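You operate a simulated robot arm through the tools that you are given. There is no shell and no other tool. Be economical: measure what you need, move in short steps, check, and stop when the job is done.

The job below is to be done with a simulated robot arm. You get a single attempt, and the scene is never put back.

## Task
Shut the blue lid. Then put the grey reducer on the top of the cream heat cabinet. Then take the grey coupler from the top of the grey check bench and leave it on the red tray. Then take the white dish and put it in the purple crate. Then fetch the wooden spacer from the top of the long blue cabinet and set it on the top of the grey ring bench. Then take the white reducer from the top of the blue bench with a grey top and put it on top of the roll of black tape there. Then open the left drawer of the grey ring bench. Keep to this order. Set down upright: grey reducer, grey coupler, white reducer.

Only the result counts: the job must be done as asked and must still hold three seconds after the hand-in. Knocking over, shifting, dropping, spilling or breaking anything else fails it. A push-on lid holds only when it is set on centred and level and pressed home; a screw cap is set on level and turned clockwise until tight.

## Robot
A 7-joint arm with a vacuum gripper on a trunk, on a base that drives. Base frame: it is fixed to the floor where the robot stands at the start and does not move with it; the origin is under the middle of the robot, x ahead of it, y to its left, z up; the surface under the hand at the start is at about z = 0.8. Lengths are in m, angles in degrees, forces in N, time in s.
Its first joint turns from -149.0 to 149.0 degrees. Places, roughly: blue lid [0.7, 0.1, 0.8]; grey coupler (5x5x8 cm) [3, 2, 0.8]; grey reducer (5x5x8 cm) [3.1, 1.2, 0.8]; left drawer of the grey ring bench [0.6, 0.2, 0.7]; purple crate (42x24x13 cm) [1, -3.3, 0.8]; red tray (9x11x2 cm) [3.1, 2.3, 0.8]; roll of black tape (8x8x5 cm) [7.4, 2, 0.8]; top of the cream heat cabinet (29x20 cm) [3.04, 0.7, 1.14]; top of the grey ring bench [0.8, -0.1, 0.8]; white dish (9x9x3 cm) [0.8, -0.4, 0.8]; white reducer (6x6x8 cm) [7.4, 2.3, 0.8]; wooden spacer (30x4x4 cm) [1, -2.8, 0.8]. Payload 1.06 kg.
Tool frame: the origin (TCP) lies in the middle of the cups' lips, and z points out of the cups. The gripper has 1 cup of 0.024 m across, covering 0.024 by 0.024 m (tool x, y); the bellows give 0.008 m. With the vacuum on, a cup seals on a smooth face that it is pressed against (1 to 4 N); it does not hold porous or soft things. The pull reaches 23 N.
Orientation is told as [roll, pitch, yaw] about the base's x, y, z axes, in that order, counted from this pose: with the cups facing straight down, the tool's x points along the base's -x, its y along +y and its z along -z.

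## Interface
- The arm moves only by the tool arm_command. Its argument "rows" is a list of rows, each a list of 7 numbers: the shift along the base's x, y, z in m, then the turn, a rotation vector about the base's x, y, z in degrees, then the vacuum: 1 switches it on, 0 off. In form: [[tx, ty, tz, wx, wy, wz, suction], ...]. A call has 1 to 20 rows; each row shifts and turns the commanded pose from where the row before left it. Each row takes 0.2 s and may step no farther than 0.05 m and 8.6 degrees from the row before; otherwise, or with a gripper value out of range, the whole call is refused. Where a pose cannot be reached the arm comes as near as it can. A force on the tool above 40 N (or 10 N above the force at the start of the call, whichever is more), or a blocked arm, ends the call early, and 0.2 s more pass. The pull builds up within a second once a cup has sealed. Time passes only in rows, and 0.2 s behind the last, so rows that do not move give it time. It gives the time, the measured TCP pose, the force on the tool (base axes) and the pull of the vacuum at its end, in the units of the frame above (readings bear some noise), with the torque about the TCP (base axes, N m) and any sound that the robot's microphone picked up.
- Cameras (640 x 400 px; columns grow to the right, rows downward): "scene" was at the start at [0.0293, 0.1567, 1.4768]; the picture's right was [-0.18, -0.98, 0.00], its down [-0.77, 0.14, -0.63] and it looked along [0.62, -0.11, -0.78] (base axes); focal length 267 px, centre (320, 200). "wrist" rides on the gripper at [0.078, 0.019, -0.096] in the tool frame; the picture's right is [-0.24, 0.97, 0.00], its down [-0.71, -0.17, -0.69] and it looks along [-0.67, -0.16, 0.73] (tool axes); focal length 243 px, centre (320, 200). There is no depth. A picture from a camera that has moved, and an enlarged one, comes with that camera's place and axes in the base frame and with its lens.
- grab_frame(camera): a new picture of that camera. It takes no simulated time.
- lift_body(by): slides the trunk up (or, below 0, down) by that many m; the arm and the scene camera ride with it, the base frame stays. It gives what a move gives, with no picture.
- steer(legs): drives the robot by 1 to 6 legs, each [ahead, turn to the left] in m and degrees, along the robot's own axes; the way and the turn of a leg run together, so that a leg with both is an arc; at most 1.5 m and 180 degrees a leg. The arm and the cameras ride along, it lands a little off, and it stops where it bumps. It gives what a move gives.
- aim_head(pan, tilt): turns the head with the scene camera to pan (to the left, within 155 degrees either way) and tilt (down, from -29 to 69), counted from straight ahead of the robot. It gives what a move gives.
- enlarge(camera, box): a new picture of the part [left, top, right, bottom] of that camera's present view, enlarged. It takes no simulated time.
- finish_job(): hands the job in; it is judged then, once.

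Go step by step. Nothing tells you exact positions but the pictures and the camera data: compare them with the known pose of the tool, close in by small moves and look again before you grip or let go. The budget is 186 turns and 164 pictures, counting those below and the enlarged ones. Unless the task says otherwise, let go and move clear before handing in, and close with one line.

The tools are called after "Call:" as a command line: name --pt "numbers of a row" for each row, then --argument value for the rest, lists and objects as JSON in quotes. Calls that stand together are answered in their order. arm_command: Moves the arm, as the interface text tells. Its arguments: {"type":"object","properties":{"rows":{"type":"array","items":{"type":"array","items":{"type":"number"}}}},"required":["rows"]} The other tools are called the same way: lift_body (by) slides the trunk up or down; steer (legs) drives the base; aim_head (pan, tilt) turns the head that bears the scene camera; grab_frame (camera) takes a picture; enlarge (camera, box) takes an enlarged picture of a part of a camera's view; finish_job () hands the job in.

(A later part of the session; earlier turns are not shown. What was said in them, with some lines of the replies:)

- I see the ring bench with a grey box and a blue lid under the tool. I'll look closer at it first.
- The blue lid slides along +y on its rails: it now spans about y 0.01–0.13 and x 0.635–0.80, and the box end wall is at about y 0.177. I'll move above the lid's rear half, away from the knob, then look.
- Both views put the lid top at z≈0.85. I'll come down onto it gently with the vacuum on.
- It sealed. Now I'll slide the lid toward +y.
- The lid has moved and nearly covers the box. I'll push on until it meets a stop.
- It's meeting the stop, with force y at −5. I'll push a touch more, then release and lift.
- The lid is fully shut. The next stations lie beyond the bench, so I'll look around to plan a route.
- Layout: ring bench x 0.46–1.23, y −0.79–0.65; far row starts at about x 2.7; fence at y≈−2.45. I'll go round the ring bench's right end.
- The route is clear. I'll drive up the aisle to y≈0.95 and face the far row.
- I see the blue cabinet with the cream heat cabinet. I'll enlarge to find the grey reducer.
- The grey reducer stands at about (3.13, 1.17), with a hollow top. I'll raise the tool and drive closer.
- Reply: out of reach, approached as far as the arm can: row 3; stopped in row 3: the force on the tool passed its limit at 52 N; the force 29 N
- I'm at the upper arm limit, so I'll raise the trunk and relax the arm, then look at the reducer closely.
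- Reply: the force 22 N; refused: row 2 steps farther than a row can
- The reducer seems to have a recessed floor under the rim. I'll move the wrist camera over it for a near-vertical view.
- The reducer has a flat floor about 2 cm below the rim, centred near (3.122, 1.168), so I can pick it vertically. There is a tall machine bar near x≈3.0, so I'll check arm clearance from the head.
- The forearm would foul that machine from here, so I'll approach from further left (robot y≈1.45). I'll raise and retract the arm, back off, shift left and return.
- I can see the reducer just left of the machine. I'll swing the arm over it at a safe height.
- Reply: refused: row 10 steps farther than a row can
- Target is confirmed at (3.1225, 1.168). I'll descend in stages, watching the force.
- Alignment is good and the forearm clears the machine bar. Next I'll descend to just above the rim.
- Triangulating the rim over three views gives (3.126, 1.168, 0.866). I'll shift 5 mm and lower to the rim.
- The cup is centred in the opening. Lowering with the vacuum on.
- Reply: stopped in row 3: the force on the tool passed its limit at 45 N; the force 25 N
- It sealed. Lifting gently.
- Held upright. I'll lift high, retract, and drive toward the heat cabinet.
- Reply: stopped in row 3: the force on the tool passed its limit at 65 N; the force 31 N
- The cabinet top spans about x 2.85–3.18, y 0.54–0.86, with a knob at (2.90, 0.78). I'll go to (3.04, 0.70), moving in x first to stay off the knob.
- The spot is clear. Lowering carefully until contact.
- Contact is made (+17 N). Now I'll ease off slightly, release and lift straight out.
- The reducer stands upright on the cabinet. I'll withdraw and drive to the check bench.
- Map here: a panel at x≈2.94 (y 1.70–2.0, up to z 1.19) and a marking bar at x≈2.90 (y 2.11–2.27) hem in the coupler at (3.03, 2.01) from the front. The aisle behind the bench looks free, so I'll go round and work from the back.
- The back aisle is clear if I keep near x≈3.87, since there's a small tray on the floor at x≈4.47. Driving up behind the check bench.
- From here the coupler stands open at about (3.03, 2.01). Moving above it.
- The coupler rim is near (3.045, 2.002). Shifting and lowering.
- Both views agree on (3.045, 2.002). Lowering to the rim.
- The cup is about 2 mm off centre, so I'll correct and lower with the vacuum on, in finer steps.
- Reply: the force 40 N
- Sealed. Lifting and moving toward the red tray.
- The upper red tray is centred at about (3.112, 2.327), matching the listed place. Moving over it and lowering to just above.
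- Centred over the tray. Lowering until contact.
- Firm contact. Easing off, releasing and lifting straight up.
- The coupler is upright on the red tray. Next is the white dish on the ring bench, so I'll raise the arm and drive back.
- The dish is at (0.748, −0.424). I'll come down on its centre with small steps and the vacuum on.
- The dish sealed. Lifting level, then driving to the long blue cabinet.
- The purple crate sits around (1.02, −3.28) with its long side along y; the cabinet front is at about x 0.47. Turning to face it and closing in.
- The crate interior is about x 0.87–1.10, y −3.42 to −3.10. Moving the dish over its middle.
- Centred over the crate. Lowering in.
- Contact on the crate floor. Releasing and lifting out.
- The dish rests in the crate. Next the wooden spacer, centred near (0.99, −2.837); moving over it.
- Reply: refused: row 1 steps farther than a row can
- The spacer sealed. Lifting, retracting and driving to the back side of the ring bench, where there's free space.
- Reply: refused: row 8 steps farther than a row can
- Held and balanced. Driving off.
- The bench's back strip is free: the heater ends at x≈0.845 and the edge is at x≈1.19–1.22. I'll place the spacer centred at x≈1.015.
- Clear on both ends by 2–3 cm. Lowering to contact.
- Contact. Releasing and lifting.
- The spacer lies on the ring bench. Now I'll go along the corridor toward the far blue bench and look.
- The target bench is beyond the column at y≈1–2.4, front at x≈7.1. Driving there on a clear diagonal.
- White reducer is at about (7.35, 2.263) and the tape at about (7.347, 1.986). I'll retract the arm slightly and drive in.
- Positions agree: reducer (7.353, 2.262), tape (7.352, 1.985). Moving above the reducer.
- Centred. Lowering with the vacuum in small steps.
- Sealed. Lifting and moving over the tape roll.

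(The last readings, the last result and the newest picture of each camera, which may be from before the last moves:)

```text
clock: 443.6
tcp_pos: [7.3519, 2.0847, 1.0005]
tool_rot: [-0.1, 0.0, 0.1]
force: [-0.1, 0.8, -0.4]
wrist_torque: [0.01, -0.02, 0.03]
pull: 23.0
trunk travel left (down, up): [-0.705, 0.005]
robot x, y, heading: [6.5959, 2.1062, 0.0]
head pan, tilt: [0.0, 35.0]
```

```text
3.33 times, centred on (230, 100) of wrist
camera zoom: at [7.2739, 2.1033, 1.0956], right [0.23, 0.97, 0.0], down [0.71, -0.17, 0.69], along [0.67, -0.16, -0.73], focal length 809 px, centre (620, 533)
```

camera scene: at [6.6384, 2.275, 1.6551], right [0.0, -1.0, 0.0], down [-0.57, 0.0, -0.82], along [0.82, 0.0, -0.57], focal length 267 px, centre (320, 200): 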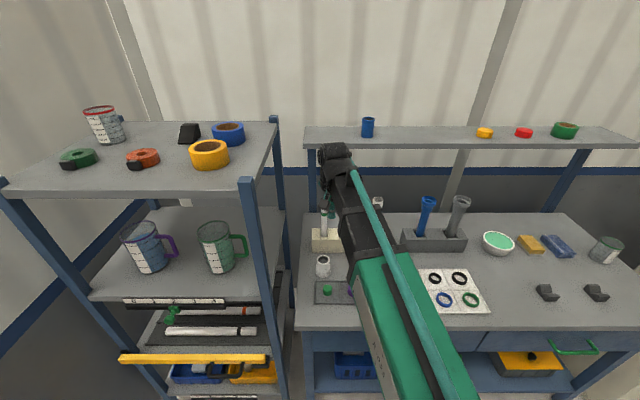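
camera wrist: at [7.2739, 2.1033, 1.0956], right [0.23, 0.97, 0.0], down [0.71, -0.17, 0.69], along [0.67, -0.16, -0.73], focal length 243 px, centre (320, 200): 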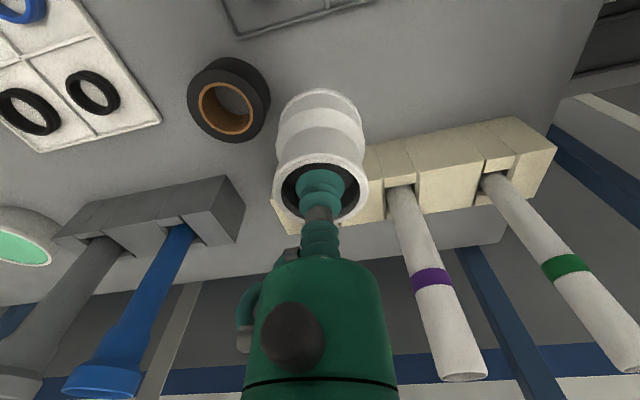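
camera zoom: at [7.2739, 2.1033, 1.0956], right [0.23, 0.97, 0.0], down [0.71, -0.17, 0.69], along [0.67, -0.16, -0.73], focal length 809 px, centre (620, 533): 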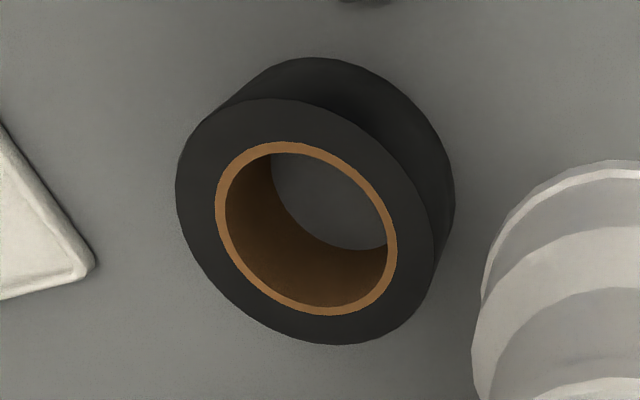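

The tape centre is at about (7.352, 1.985). Moving over it and lowering to just above.

Call:
arm_command --pt "0 -0.04 0 0 0 0 1" --pt "0 -0.04 0 0 0 0 1" --pt "0.001 -0.02 0 0 0 0 1" --pt "0 0 -0.03 0 0 0 1" --pt "0 0 -0.01 0 0 0 1"

Call:
enlarge --camera "wrist" --box '[240, 60, 400, 220]'

Call:
enlarge --camera "scene" --box '[320, 190, 440, 310]'

```text
clock: 444.8
tcp_pos: [7.3543, 1.9857, 0.9624]
tool_rot: [-0.1, 0.1, 0.1]
force: [-0.2, 0.1, -0.1]
wrist_torque: [-0.03, 0.01, 0.01]
pull: 23.3
trunk travel left (down, up): [-0.705, 0.005]
robot x, y, heading: [6.5938, 2.1035, -0.1]
head pan, tilt: [0.0, 35.0]
```

```text
2.50 times, centred on (320, 140) of wrist
camera zoom: at [7.2755, 2.0037, 1.0573], right [0.23, 0.97, 0.0], down [0.71, -0.17, 0.69], along [0.67, -0.16, -0.73], focal length 606 px, centre (320, 350)
```

zoom: 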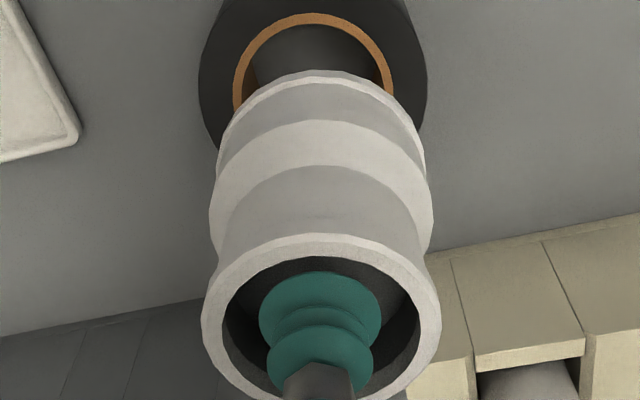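

```text
3.33 times, centred on (380, 250) of scene
camera zoom: at [6.6373, 2.275, 1.6552], right [0.0, -1.0, 0.0], down [-0.57, 0.0, -0.82], along [0.82, 0.0, -0.57], focal length 890 px, centre (120, 33)
```

zoom: 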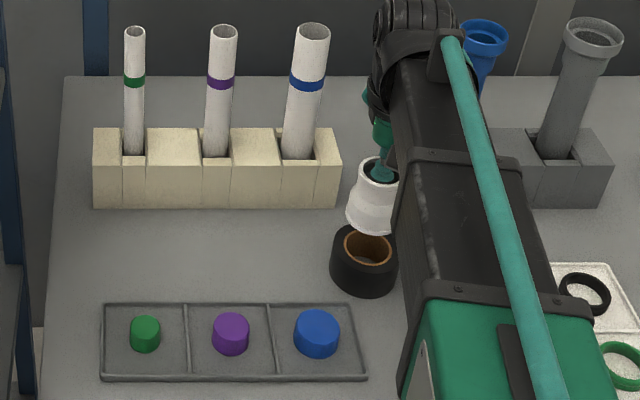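

The tape is about 3 mm toward −y and −x from the reducer axis. Correcting, then lowering to contact.

Call:
arm_command --pt "-0.003 -0.0025 -0.02 0 0 0 1" --pt "0 0 -0.01 0 0 0 1"

Call:
enlarge --camera "scene" --box '[340, 220, 420, 300]'

Call:
enlarge --camera "wrist" --box '[240, 60, 400, 220]'

```text
clock: 445.4
tcp_pos: [7.3496, 1.9813, 0.934]
tool_rot: [-0.1, -0.1, -0.1]
force: [0.3, 0.2, 0.1]
wrist_torque: [-0.01, -0.04, 0.0]
pull: 23.1
trunk travel left (down, up): [-0.705, 0.005]
robot x, y, heading: [6.5956, 2.1023, 0.2]
head pan, tilt: [0.0, 35.0]
```

```text
5.00 times, centred on (380, 260) of scene
camera zoom: at [6.6373, 2.2749, 1.6552], right [0.0, -1.0, 0.0], down [-0.57, 0.0, -0.82], along [0.82, 0.0, -0.57], focal length 1335 px, centre (20, -100)
```

zoom: 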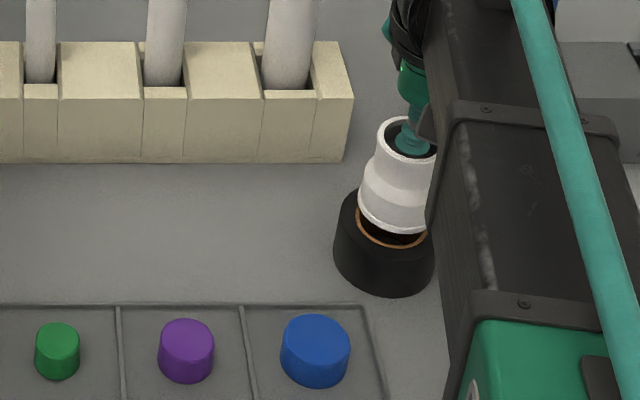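

```text
2.50 times, centred on (320, 140) of wrist
camera zoom: at [7.2714, 2.0006, 1.0287], right [0.23, 0.97, 0.0], down [0.71, -0.17, 0.69], along [0.67, -0.16, -0.73], focal length 606 px, centre (320, 350)
```

zoom: 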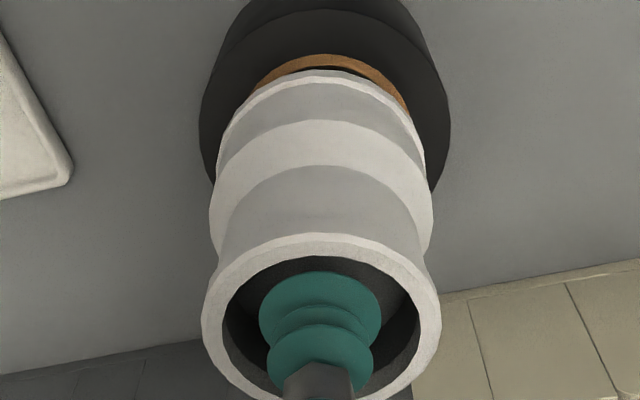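

Call:
arm_command --pt "0.001 0.001 -0.006 0 0 0 1" --pt "0 0 -0.004 0 0 0 1" --pt "0 0 -0.003 0 0 0 1"

```text
clock: 446.2
tcp_pos: [7.3498, 1.9819, 0.9191]
tool_rot: [-0.1, 0.1, 0.0]
force: [-0.4, 0.7, -0.2]
wrist_torque: [0.03, 0.04, 0.03]
pull: 23.0
trunk travel left (down, up): [-0.705, 0.005]
robot x, y, heading: [6.5989, 2.1014, -0.0]
head pan, tilt: [0.0, 35.0]
```

Call:
arm_command --pt "0 0 -0.002 0 0 0 1" --pt "0 0 -0.002 0 0 0 1"

Call:
enlarge --camera "wrist" --box '[240, 60, 400, 220]'

```text
clock: 446.8
tcp_pos: [7.3498, 1.9834, 0.9152]
tool_rot: [-0.1, -0.1, 0.1]
force: [0.1, 0.6, 0.6]
wrist_torque: [0.0, 0.03, 0.0]
pull: 22.5
trunk travel left (down, up): [-0.705, 0.005]
robot x, y, heading: [6.5959, 2.1066, 0.1]
head pan, tilt: [0.0, 35.0]
```

```text
2.50 times, centred on (320, 140) of wrist
camera zoom: at [7.272, 2.0006, 1.0113], right [0.23, 0.97, 0.0], down [0.71, -0.17, 0.69], along [0.67, -0.16, -0.73], focal length 606 px, centre (320, 350)
```

zoom: 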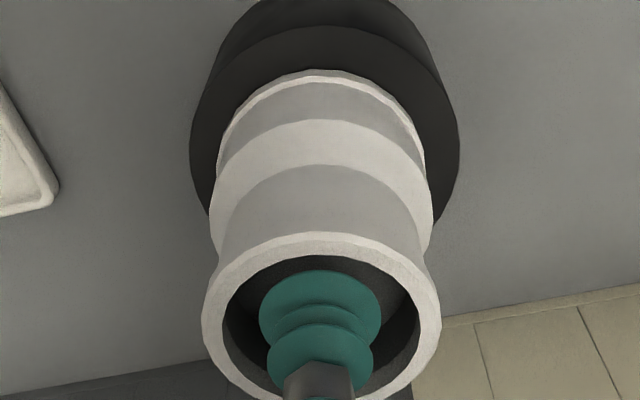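

Well centred. A few more millimetres down to contact.

Call:
arm_command --pt "0 0.001 -0.002 0 0 0 1" --pt "0 0 -0.001 0 0 0 1" --pt "0 0 -0.001 0 0 0 1"

```text
clock: 447.6
tcp_pos: [7.3495, 1.9827, 0.9138]
tool_rot: [-0.1, -0.1, 0.0]
force: [0.5, -2.7, 17.2]
wrist_torque: [0.0, 0.0, -0.02]
pull: 22.5
trunk travel left (down, up): [-0.705, 0.005]
robot x, y, heading: [6.595, 2.1072, -0.1]
head pan, tilt: [0.0, 35.0]
```

Contact. Easing, releasing and lifting straight up.

Call:
arm_command --pt "0 0 0.001 0 0 0 0" --pt "0 0 0 0 0 0 0" --pt "0 0 0 0 0 0 0" --pt "0 0 0.005 0 0 0 0" --pt "0 0 0.015 0 0 0 0" --pt "0 0 0.04 0 0 0 0" --pt "0 0 0.05 0 0 0 0"

Call:
enlarge --camera "wrist" --box '[220, 0, 420, 200]'

Call:
enlarge --camera "scene" --box '[340, 220, 420, 300]'

```text
clock: 449.2
tcp_pos: [7.3505, 1.985, 1.0227]
tool_rot: [-0.1, 0.0, 0.0]
force: [1.1, -0.1, 0.1]
wrist_torque: [0.0, 0.0, 0.02]
pull: 0.0
trunk travel left (down, up): [-0.705, 0.005]
robot x, y, heading: [6.5935, 2.1058, -0.3]
head pan, tilt: [0.0, 35.0]
```

```text
2.00 times, centred on (320, 100) of wrist
camera zoom: at [7.2723, 2.0038, 1.1178], right [0.23, 0.97, 0.0], down [0.71, -0.17, 0.69], along [0.67, -0.16, -0.73], focal length 485 px, centre (320, 400)
```

zoom: 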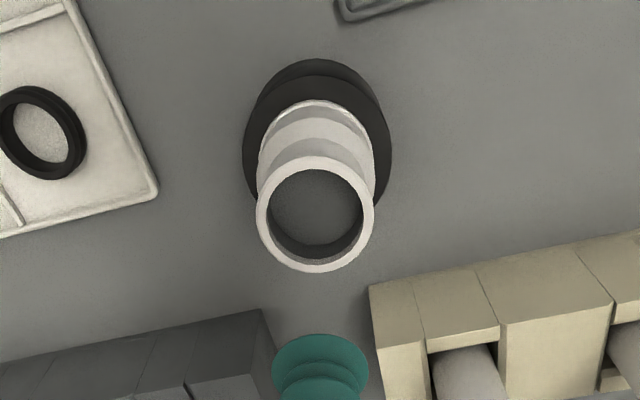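

```text
5.00 times, centred on (380, 260) of scene
camera zoom: at [6.637, 2.2749, 1.6551], right [0.0, -1.0, 0.0], down [-0.57, 0.0, -0.82], along [0.82, 0.0, -0.57], focal length 1335 px, centre (20, -100)
```

zoom: 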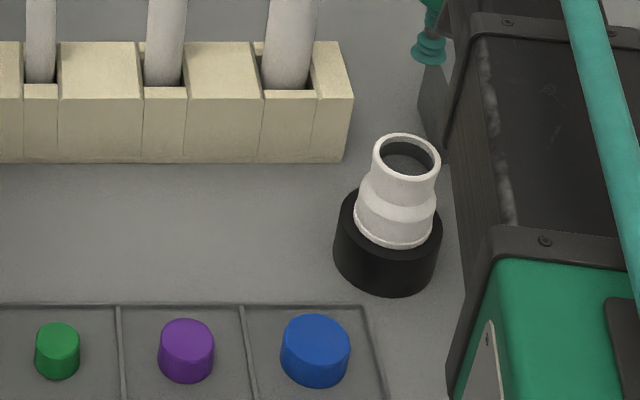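

The white reducer stands upright, centred on the tape. Withdrawing and driving back to the ring bench front.

Call:
arm_command --pt "0 0 0.04 0 0 0 0" --pt "-0.03 0 0.03 0 0 0 0" --pt "-0.04 0.02 0.02 0 0 0 0" --pt "-0.04 0.02 0 0 0 0 0"

Call:
steer --legs '[[-0.3, 0], [0, -90], [1.5, 0], [1.0, 0], [0, -30], [1.35, 0]]'

```text
clock: 450.2
tcp_pos: [7.2378, 2.0257, 1.1131]
tool_rot: [-0.1, -0.1, 0.1]
force: [-0.6, 0.6, 0.2]
wrist_torque: [0.01, 0.02, 0.02]
pull: 0.1
trunk travel left (down, up): [-0.705, 0.005]
robot x, y, heading: [6.5976, 2.1047, 0.2]
head pan, tilt: [0.0, 35.0]
```

```text
clock: 475.5
tcp_pos: [5.429, -2.0837, 1.1125]
tool_rot: [-0.1, 0.0, -116.7]
force: [-0.2, 0.2, -0.4]
wrist_torque: [0.01, 0.02, 0.0]
pull: 0.1
trunk travel left (down, up): [-0.705, 0.005]
robot x, y, heading: [5.7925, -1.5435, -116.8]
head pan, tilt: [0.0, 35.0]
```

Call:
steer --legs '[[0, -63.2], [1.5, 0], [1.5, 0]]'

```text
clock: 492.7
tcp_pos: [2.1481, -1.5274, 1.1132]
tool_rot: [-0.1, -0.1, -179.3]
force: [0.0, 0.2, 0.2]
wrist_torque: [0.01, 0.01, 0.01]
pull: 0.0
trunk travel left (down, up): [-0.705, 0.005]
robot x, y, heading: [2.7942, -1.5982, -179.5]
head pan, tilt: [0.0, 35.0]
```

Call:
steer --legs '[[0, -0.5], [1.5, 0], [1.5, 0], [0.25, 0], [0, -90]]'

Call:
steer --legs '[[1.5, 0], [0.3, 0], [0, -90]]'

Call:
aim_head --pan 0 --tilt 40

Call:
grab_frame --camera "scene"

```text
clock: 512.8
tcp_pos: [-0.3969, -1.0078, 1.1141]
tool_rot: [-0.1, 0.0, 91.0]
force: [1.4, 0.8, -0.3]
wrist_torque: [0.02, 0.02, -0.02]
pull: 0.1
trunk travel left (down, up): [-0.705, 0.005]
robot x, y, heading: [-0.4676, -1.6518, 90.8]
head pan, tilt: [0.0, 35.0]
```

```text
clock: 525.7
tcp_pos: [0.1357, 0.0803, 1.1121]
tool_rot: [-0.1, -0.1, 0.7]
force: [-0.4, -0.5, -0.4]
wrist_torque: [-0.01, -0.02, 0.01]
pull: 0.0
trunk travel left (down, up): [-0.705, 0.005]
robot x, y, heading: [-0.5057, 0.1528, 0.6]
head pan, tilt: [0.0, 35.0]
```

```text
clock: 526.4
tcp_pos: [0.1353, 0.082, 1.1127]
tool_rot: [-0.1, 0.0, 0.6]
force: [0.1, 0.2, -0.6]
wrist_torque: [0.04, -0.04, -0.02]
pull: 0.2
trunk travel left (down, up): [-0.705, 0.005]
robot x, y, heading: [-0.5112, 0.1512, 0.6]
head pan, tilt: [0.0, 40.0]
```

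```text
53 pictures are left
camera scene: at [-0.4727, 0.3254, 1.6476], right [0.01, -1.0, 0.0], down [-0.64, -0.01, -0.77], along [0.77, 0.01, -0.64], focal length 267 px, centre (320, 200)
```

scene: 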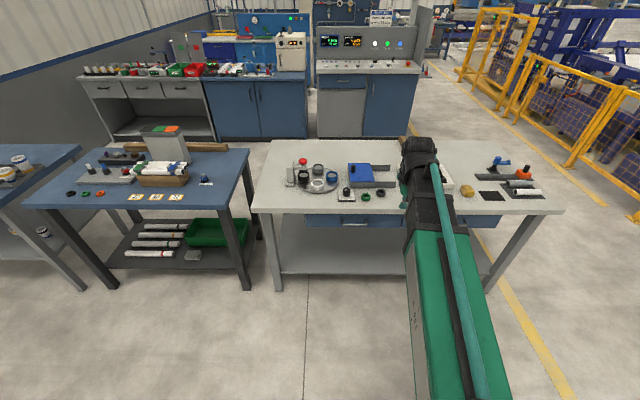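

I'll lower the trunk to see the drawer front and work at its height.

Call:
lift_body --by -0.4

Call:
aim_head --pan 0 --tilt 25

Call:
enlarge --camera "scene" --box '[200, 120, 480, 300]'

Call:
grab_frame --camera "wrist"

```text
clock: 530.2
tcp_pos: [0.1353, 0.0819, 0.7128]
tool_rot: [0.0, 0.0, 0.7]
force: [0.2, 0.3, -0.4]
wrist_torque: [0.01, -0.01, -0.04]
pull: 0.2
trunk travel left (down, up): [-0.305, 0.405]
robot x, y, heading: [-0.511, 0.1559, 0.3]
head pan, tilt: [0.0, 40.0]
```

```text
clock: 531.0
tcp_pos: [0.1358, 0.0813, 0.7133]
tool_rot: [-0.2, 0.0, 0.6]
force: [-0.3, 0.0, 0.5]
wrist_torque: [0.02, -0.05, -0.01]
pull: 0.1
trunk travel left (down, up): [-0.305, 0.405]
robot x, y, heading: [-0.5113, 0.154, 0.7]
head pan, tilt: [0.0, 25.0]
```

```text
2.22 times, centred on (340, 210) of scene
camera zoom: at [-0.4656, 0.3255, 1.2708], right [0.01, -1.0, 0.0], down [-0.42, 0.0, -0.91], along [0.91, 0.01, -0.42], focal length 594 px, centre (276, 178)
```

zoom: 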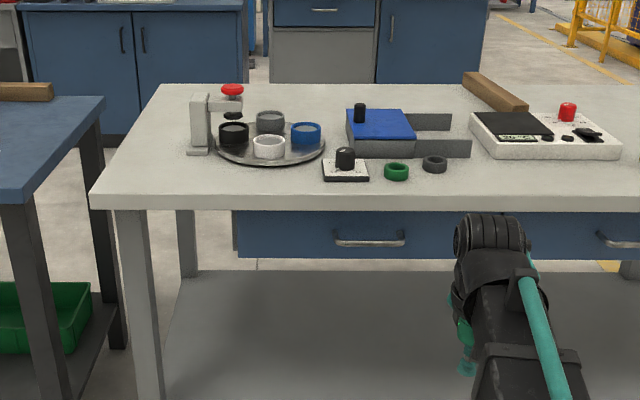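

```text
51 pictures are left
camera wrist: at [0.0571, 0.0988, 0.8082], right [0.22, 0.97, 0.0], down [0.71, -0.16, 0.69], along [0.67, -0.16, -0.73], focal length 243 px, centre (320, 200)
```

wrist: 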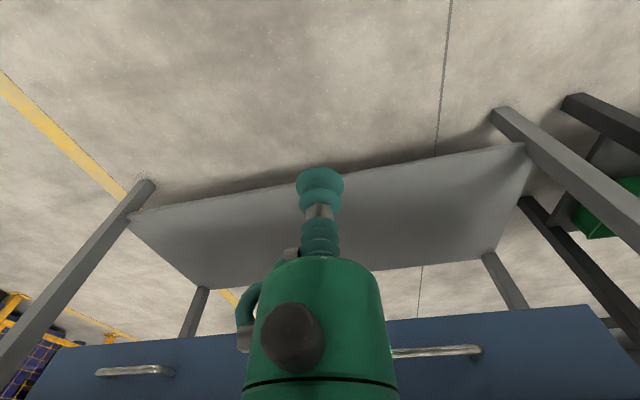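

The left drawer face spans about y 0–0.40, z 0.68–0.77, with a bar handle at y 0.10–0.22. I'll turn the tool horizontal (facing +x) and suck onto the flat face beside the handle, around y≈0.27.

Call:
arm_command --pt "0.029 0.037 0.003 0 0 -0.6 0" --pt "0.029 0.037 0.003 0 0 0 0" --pt "0.029 0.037 0.003 0 0 0 0" --pt "0.029 0.037 0.003 0 0 0 0" --pt "0.028 0.04 0 0 0 0 0" --pt "0 0 0 0 -8.5 0 0" --pt "0 0 0 0 -8.5 0 0" --pt "0 0 0 0 -8.5 0 0" --pt "0 0 0 0 -8.5 0 0" --pt "0 0 0 0 -8.5 0 0" --pt "0 0 0 0 -8.5 0 0" --pt "0 0 0 0 -8.5 0 0" --pt "0 0 0 0 -8.5 0 0" --pt "0 0 0 0 -8.5 0 0" --pt "0 0 0 0 -8.5 0 0" --pt "0 0 0 0 -5 0 0"

Call:
grab_frame --camera "wrist"

Call:
enlarge --camera "scene" --box '[200, 120, 480, 300]'

```text
clock: 534.4
tcp_pos: [0.2793, 0.2646, 0.7171]
tool_rot: [74.1, -81.6, -75.8]
force: [-0.9, 0.4, 1.5]
wrist_torque: [-0.03, 0.13, -0.07]
pull: 0.1
trunk travel left (down, up): [-0.305, 0.405]
robot x, y, heading: [-0.5057, 0.1543, 0.4]
head pan, tilt: [0.0, 25.0]
```

```text
50 pictures are left
camera wrist: at [0.1818, 0.2958, 0.6456], right [0.04, 0.93, 0.37], down [-0.66, -0.25, 0.7], along [0.75, -0.27, 0.61], focal length 243 px, centre (320, 200)
```

wrist: 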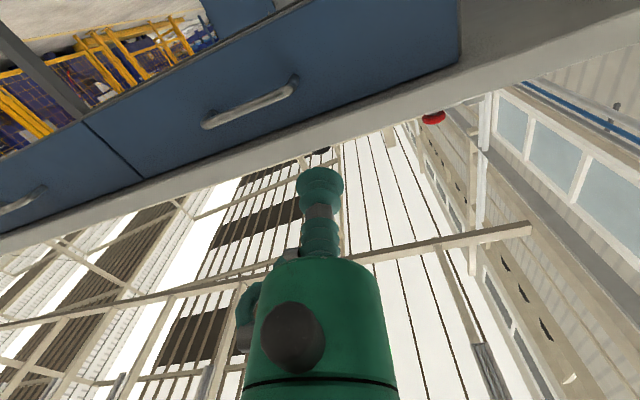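

```text
2.22 times, centred on (340, 210) of scene
camera zoom: at [-0.4656, 0.3255, 1.2709], right [0.01, -1.0, 0.0], down [-0.42, 0.0, -0.91], along [0.91, 0.01, -0.42], focal length 594 px, centre (276, 178)
```

zoom: 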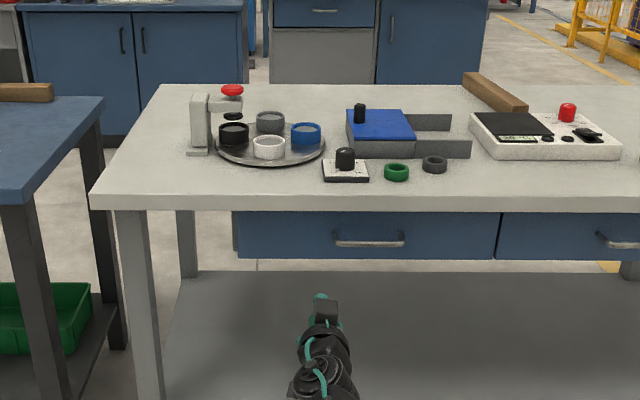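

The tool now faces +x within 3°. I'll trim the angle and approach the face.

Call:
arm_command --pt "0 0.001 0.003 0 -2.3 1.5 0" --pt "0.04 0 0.003 0 0 0 0" --pt "0.04 0 0 0 0 0 0" --pt "0.04 0 0 0 0 0 0" --pt "0.03 0 0 0 0 0 0"

Call:
grab_frame --camera "wrist"

Call:
enlarge --camera "scene" --box '[260, 180, 420, 280]'

```text
clock: 535.6
tcp_pos: [0.4288, 0.2704, 0.7315]
tool_rot: [-178.5, -87.7, 179.8]
force: [0.1, 0.2, -0.3]
wrist_torque: [0.02, 0.0, 0.02]
pull: 0.1
trunk travel left (down, up): [-0.305, 0.405]
robot x, y, heading: [-0.511, 0.1537, 0.7]
head pan, tilt: [0.0, 25.0]
```

```text
48 pictures are left
camera wrist: at [0.3358, 0.2858, 0.6486], right [-0.03, 0.97, 0.23], down [-0.71, -0.19, 0.68], along [0.71, -0.14, 0.69], focal length 243 px, centre (320, 200)
```

wrist: 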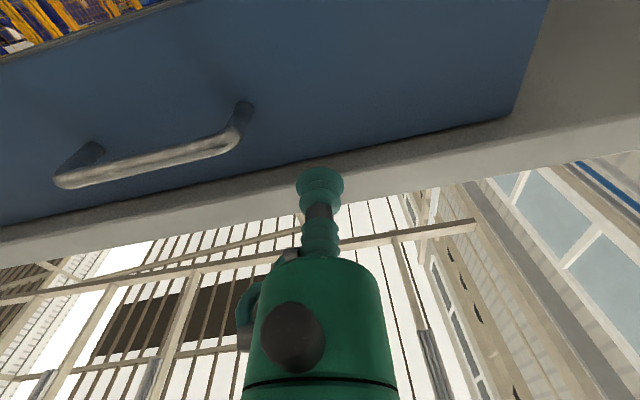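

```text
4.00 times, centred on (340, 230) of scene
camera zoom: at [-0.4656, 0.3255, 1.2709], right [0.01, -1.0, 0.0], down [-0.42, 0.0, -0.91], along [0.91, 0.01, -0.42], focal length 1068 px, centre (240, 80)
```

zoom: 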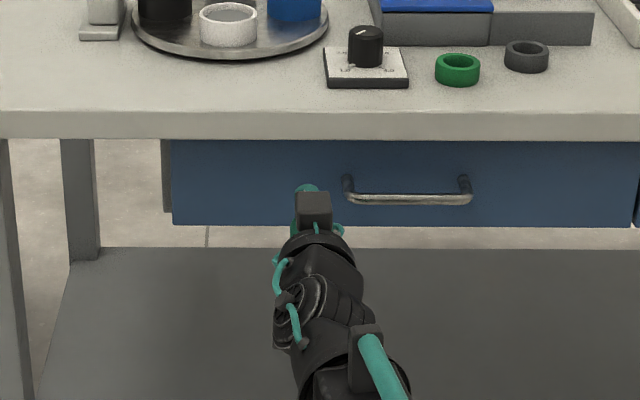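

Call:
arm_command --pt "0.015 0 -0.003 0 0 0 1" --pt "0.01 0 0 0 0 0 1" --pt "0.005 0 0 0 0 0 1" --pt "0.005 0 0 0 0 0 1" --pt "0.005 0 0 0 0 0 1"

```text
clock: 536.8
tcp_pos: [0.4682, 0.2703, 0.7273]
tool_rot: [-178.3, -87.7, 179.6]
force: [0.4, 0.7, 0.1]
wrist_torque: [-0.01, -0.03, -0.01]
pull: 0.0
trunk travel left (down, up): [-0.305, 0.405]
robot x, y, heading: [-0.5101, 0.154, 0.5]
head pan, tilt: [0.0, 25.0]
```

Call:
arm_command --pt "0.004 0 0 0 0 0 1" --pt "0.004 0 0 0 0 0 1" --pt "0.004 0 0 0 0 0 1" --pt "0.004 0 0 0 0 0 1"

Call:
grab_frame --camera "wrist"

```text
clock: 537.8
tcp_pos: [0.4853, 0.2694, 0.7278]
tool_rot: [-178.5, -87.7, 179.8]
force: [-0.4, 0.0, 0.3]
wrist_torque: [-0.02, 0.02, 0.0]
pull: 0.1
trunk travel left (down, up): [-0.305, 0.405]
robot x, y, heading: [-0.5119, 0.1557, 0.9]
head pan, tilt: [0.0, 25.0]
```

```text
46 pictures are left
camera wrist: at [0.3922, 0.285, 0.6455], right [-0.03, 0.97, 0.23], down [-0.71, -0.19, 0.68], along [0.7, -0.14, 0.69], focal length 243 px, centre (320, 200)
```

wrist: 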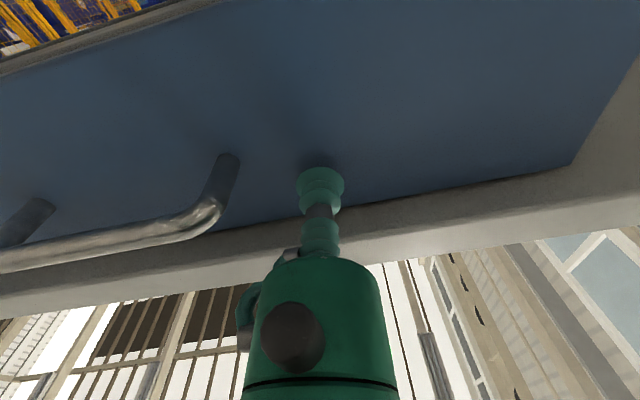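

Very close to the face now. Continuing in small steps.

Call:
arm_command --pt "0.003 0 0 0 0 0 1" --pt "0.003 0 0 0 0 0 1" --pt "0.003 0 0 0 0 0 1"

```text
clock: 538.6
tcp_pos: [0.4949, 0.2701, 0.7275]
tool_rot: [-178.5, -87.7, 179.8]
force: [3.5, -0.5, 0.2]
wrist_torque: [0.02, 0.1, -0.07]
pull: 19.3
trunk travel left (down, up): [-0.305, 0.405]
robot x, y, heading: [-0.509, 0.1567, 0.5]
head pan, tilt: [0.0, 25.0]
```

Sealed on the drawer face. Pulling slowly.

Call:
arm_command --pt "0 0 0 0 0 0 1" --pt "-0.004 0 0 0 0 0 1" --pt "-0.004 0 0 0 0 0 1" --pt "-0.006 0 0 0 0 0 1" --pt "-0.01 0 0 0 0 0 1"

Call:
grab_frame --camera "wrist"

```text
clock: 539.8
tcp_pos: [0.4701, 0.2703, 0.7285]
tool_rot: [-178.2, -87.7, 179.6]
force: [-1.1, 0.4, 1.4]
wrist_torque: [-0.02, 0.17, -0.15]
pull: 22.6
trunk travel left (down, up): [-0.305, 0.405]
robot x, y, heading: [-0.5083, 0.1538, 0.6]
head pan, tilt: [0.0, 25.0]
```

```text
45 pictures are left
camera wrist: at [0.3764, 0.2857, 0.6455], right [-0.03, 0.97, 0.23], down [-0.71, -0.19, 0.68], along [0.7, -0.14, 0.69], focal length 243 px, centre (320, 200)
```

wrist: 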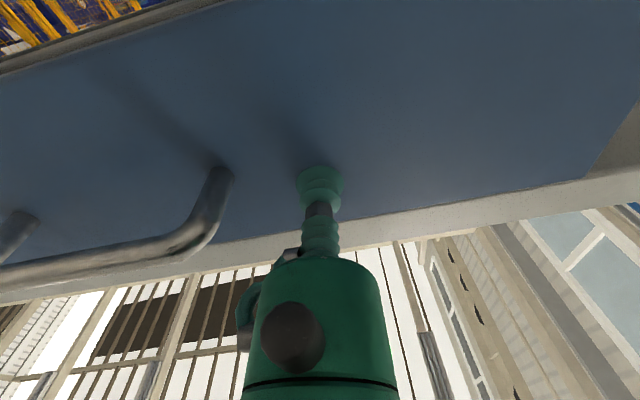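

The drawer follows. Pulling further.

Call:
arm_command --pt "-0.015 0 0 0 0 0 1" --pt "-0.015 0 0 0 0 0 1" --pt "-0.015 0 0 0 0 0 1" --pt "-0.015 0 0 0 0 0 1" --pt "-0.015 0 0 0 0 0 1" --pt "-0.015 0 0 0 0 0 1" --pt "-0.015 0 0 0 0 0 1" --pt "-0.015 0 0 0 0 0 1"

Call:
enlarge --camera "scene" --box '[200, 120, 480, 300]'

```text
clock: 541.6
tcp_pos: [0.3482, 0.2705, 0.7284]
tool_rot: [-178.5, -87.7, 179.8]
force: [-1.0, -5.1, 5.8]
wrist_torque: [-0.12, 0.16, -0.06]
pull: 23.5
trunk travel left (down, up): [-0.305, 0.405]
robot x, y, heading: [-0.5126, 0.1555, 0.6]
head pan, tilt: [0.0, 25.0]
```

```text
2.22 times, centred on (340, 210) of scene
camera zoom: at [-0.4661, 0.325, 1.2711], right [0.01, -1.0, 0.0], down [-0.42, 0.0, -0.91], along [0.91, 0.01, -0.42], focal length 594 px, centre (276, 178)
```

zoom: 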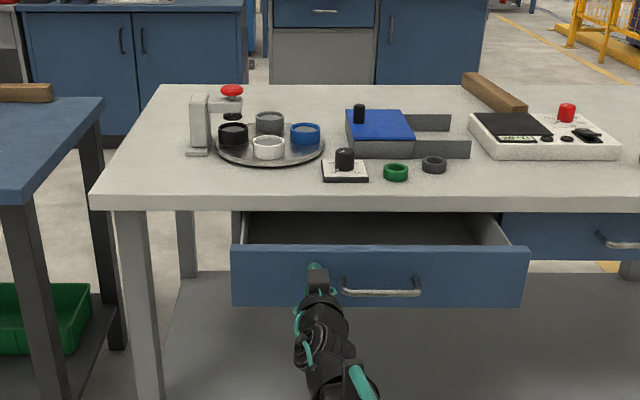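

Open about 15 cm so far. Pulling on toward the full travel.

Call:
arm_command --pt "-0.012 0 0 0 0 0 1" --pt "-0.012 0 0 0 0 0 1" --pt "-0.012 0 0 0 0 0 1" --pt "-0.012 0 0 0 0 0 1" --pt "-0.012 0 0 0 0 0 1" --pt "-0.012 0 0 0 0 0 1"

```text
clock: 543.0
tcp_pos: [0.2765, 0.2697, 0.7287]
tool_rot: [-178.7, -87.8, -179.8]
force: [-1.9, 1.0, -0.6]
wrist_torque: [0.01, 0.14, -0.11]
pull: 22.5
trunk travel left (down, up): [-0.305, 0.405]
robot x, y, heading: [-0.5099, 0.1574, 0.6]
head pan, tilt: [0.0, 25.0]
```

Call:
arm_command --pt "-0.01 0 0 0 0 0 1" --pt "-0.01 0 0 0 0 0 1" --pt "-0.01 0 0 0 0 0 1" --pt "-0.01 0 0 0 0 0 1" --pt "-0.01 0 0 0 0 0 1" --pt "-0.01 0 0 0 0 0 1"

Call:
enlarge --camera "scene" --box '[200, 120, 480, 300]'

```text
clock: 544.4
tcp_pos: [0.2161, 0.2705, 0.7289]
tool_rot: [-178.8, -87.8, -180.0]
force: [-1.7, -6.9, -3.5]
wrist_torque: [-0.15, 0.09, -0.04]
pull: 22.6
trunk travel left (down, up): [-0.305, 0.405]
robot x, y, heading: [-0.5098, 0.1562, 0.8]
head pan, tilt: [0.0, 25.0]
```

```text
2.22 times, centred on (340, 210) of scene
camera zoom: at [-0.4653, 0.325, 1.2709], right [0.01, -1.0, 0.0], down [-0.42, 0.0, -0.91], along [0.91, 0.01, -0.42], focal length 594 px, centre (276, 178)
```

zoom: 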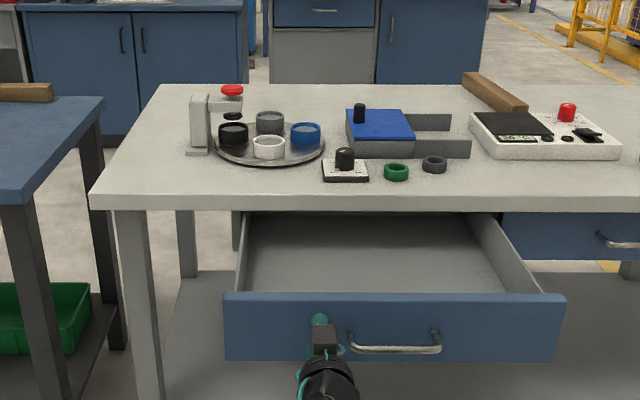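

About 28 cm open. I'll pull a little more to find the stop.

Call:
arm_command --pt "-0.008 0 0 0 0 0 1" --pt "-0.008 0 0 0 0 0 1" --pt "-0.008 0 0 0 0 0 1" --pt "-0.008 0 0 0 0 0 1" --pt "-0.008 0 0 0 0 0 1"

```text
clock: 545.6
tcp_pos: [0.1966, 0.2743, 0.7257]
tool_rot: [-179.4, -87.6, -179.3]
force: [1.2, -7.3, 8.3]
wrist_torque: [0.0, 0.14, 0.04]
pull: 22.5
out of reach, approached as far as the arm can: row 3, 4, 5
trunk travel left (down, up): [-0.305, 0.405]
robot x, y, heading: [-0.5094, 0.1572, 0.7]
head pan, tilt: [0.0, 25.0]
```

The arm's reach limits it at 30 cm. I'll back the base up slightly to see whether the drawer has more travel.

Call:
steer --legs '[[-0.06, 0]]'

Call:
enlarge --camera "scene" --box '[200, 120, 480, 320]'

```text
clock: 546.5
tcp_pos: [0.1382, 0.2745, 0.724]
tool_rot: [-178.4, -87.6, 179.9]
force: [0.5, 0.1, -0.3]
wrist_torque: [0.04, -0.01, 0.0]
pull: 0.0
trunk travel left (down, up): [-0.305, 0.405]
robot x, y, heading: [-0.5699, 0.1588, 0.6]
head pan, tilt: [0.0, 25.0]
```

```text
2.00 times, centred on (340, 220) of scene
camera zoom: at [-0.5254, 0.3248, 1.2709], right [0.01, -1.0, 0.0], down [-0.42, 0.0, -0.91], along [0.91, 0.01, -0.42], focal length 534 px, centre (280, 160)
```

zoom: 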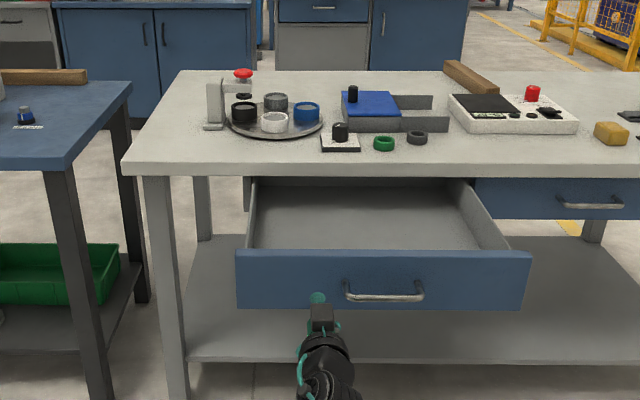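

The cup let go at the stop, so the drawer is fully open, about 29 cm. The lid and spacer still look right; I'll switch off the vacuum and back clear.

Call:
arm_command --pt "-0.005 0 0 0 0 0 0" --pt "0 0 0 0 0 0 0"

Call:
steer --legs '[[-0.2, 0]]'

Call:
grab_frame --camera "scene"

```text
clock: 547.1
tcp_pos: [0.136, 0.2755, 0.7225]
tool_rot: [-178.6, -87.8, -180.1]
force: [-0.3, 0.1, -0.8]
wrist_torque: [-0.02, -0.01, 0.04]
pull: 0.1
out of reach, approached as far as the arm can: row 1
trunk travel left (down, up): [-0.305, 0.405]
robot x, y, heading: [-0.5662, 0.1547, 0.7]
head pan, tilt: [0.0, 25.0]
```

```text
clock: 548.7
tcp_pos: [-0.0622, 0.2755, 0.7225]
tool_rot: [-178.5, -87.7, -180.0]
force: [-0.7, -0.2, 0.4]
wrist_torque: [0.0, -0.02, -0.02]
pull: 0.1
trunk travel left (down, up): [-0.305, 0.405]
robot x, y, heading: [-0.7707, 0.1521, 0.5]
head pan, tilt: [0.0, 25.0]
```

```text
41 pictures are left
camera scene: at [-0.7253, 0.3224, 1.2709], right [0.01, -1.0, 0.0], down [-0.42, -0.01, -0.91], along [0.91, 0.01, -0.42], focal length 267 px, centre (320, 200)
```

scene: 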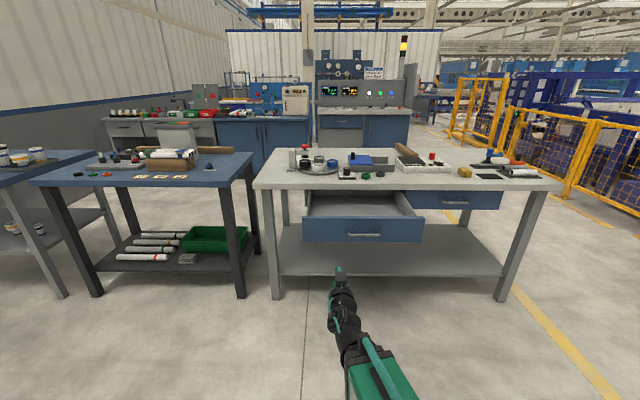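

The drawer is open, the robot is clear and the vacuum is off. Handing in.

Call:
finish_job

```text
The job is handed in.
```

All seven steps were done in the order asked, and the job is handed in; I looked at each placement when I made it but did not go back to the far stations to re-check before handing in.
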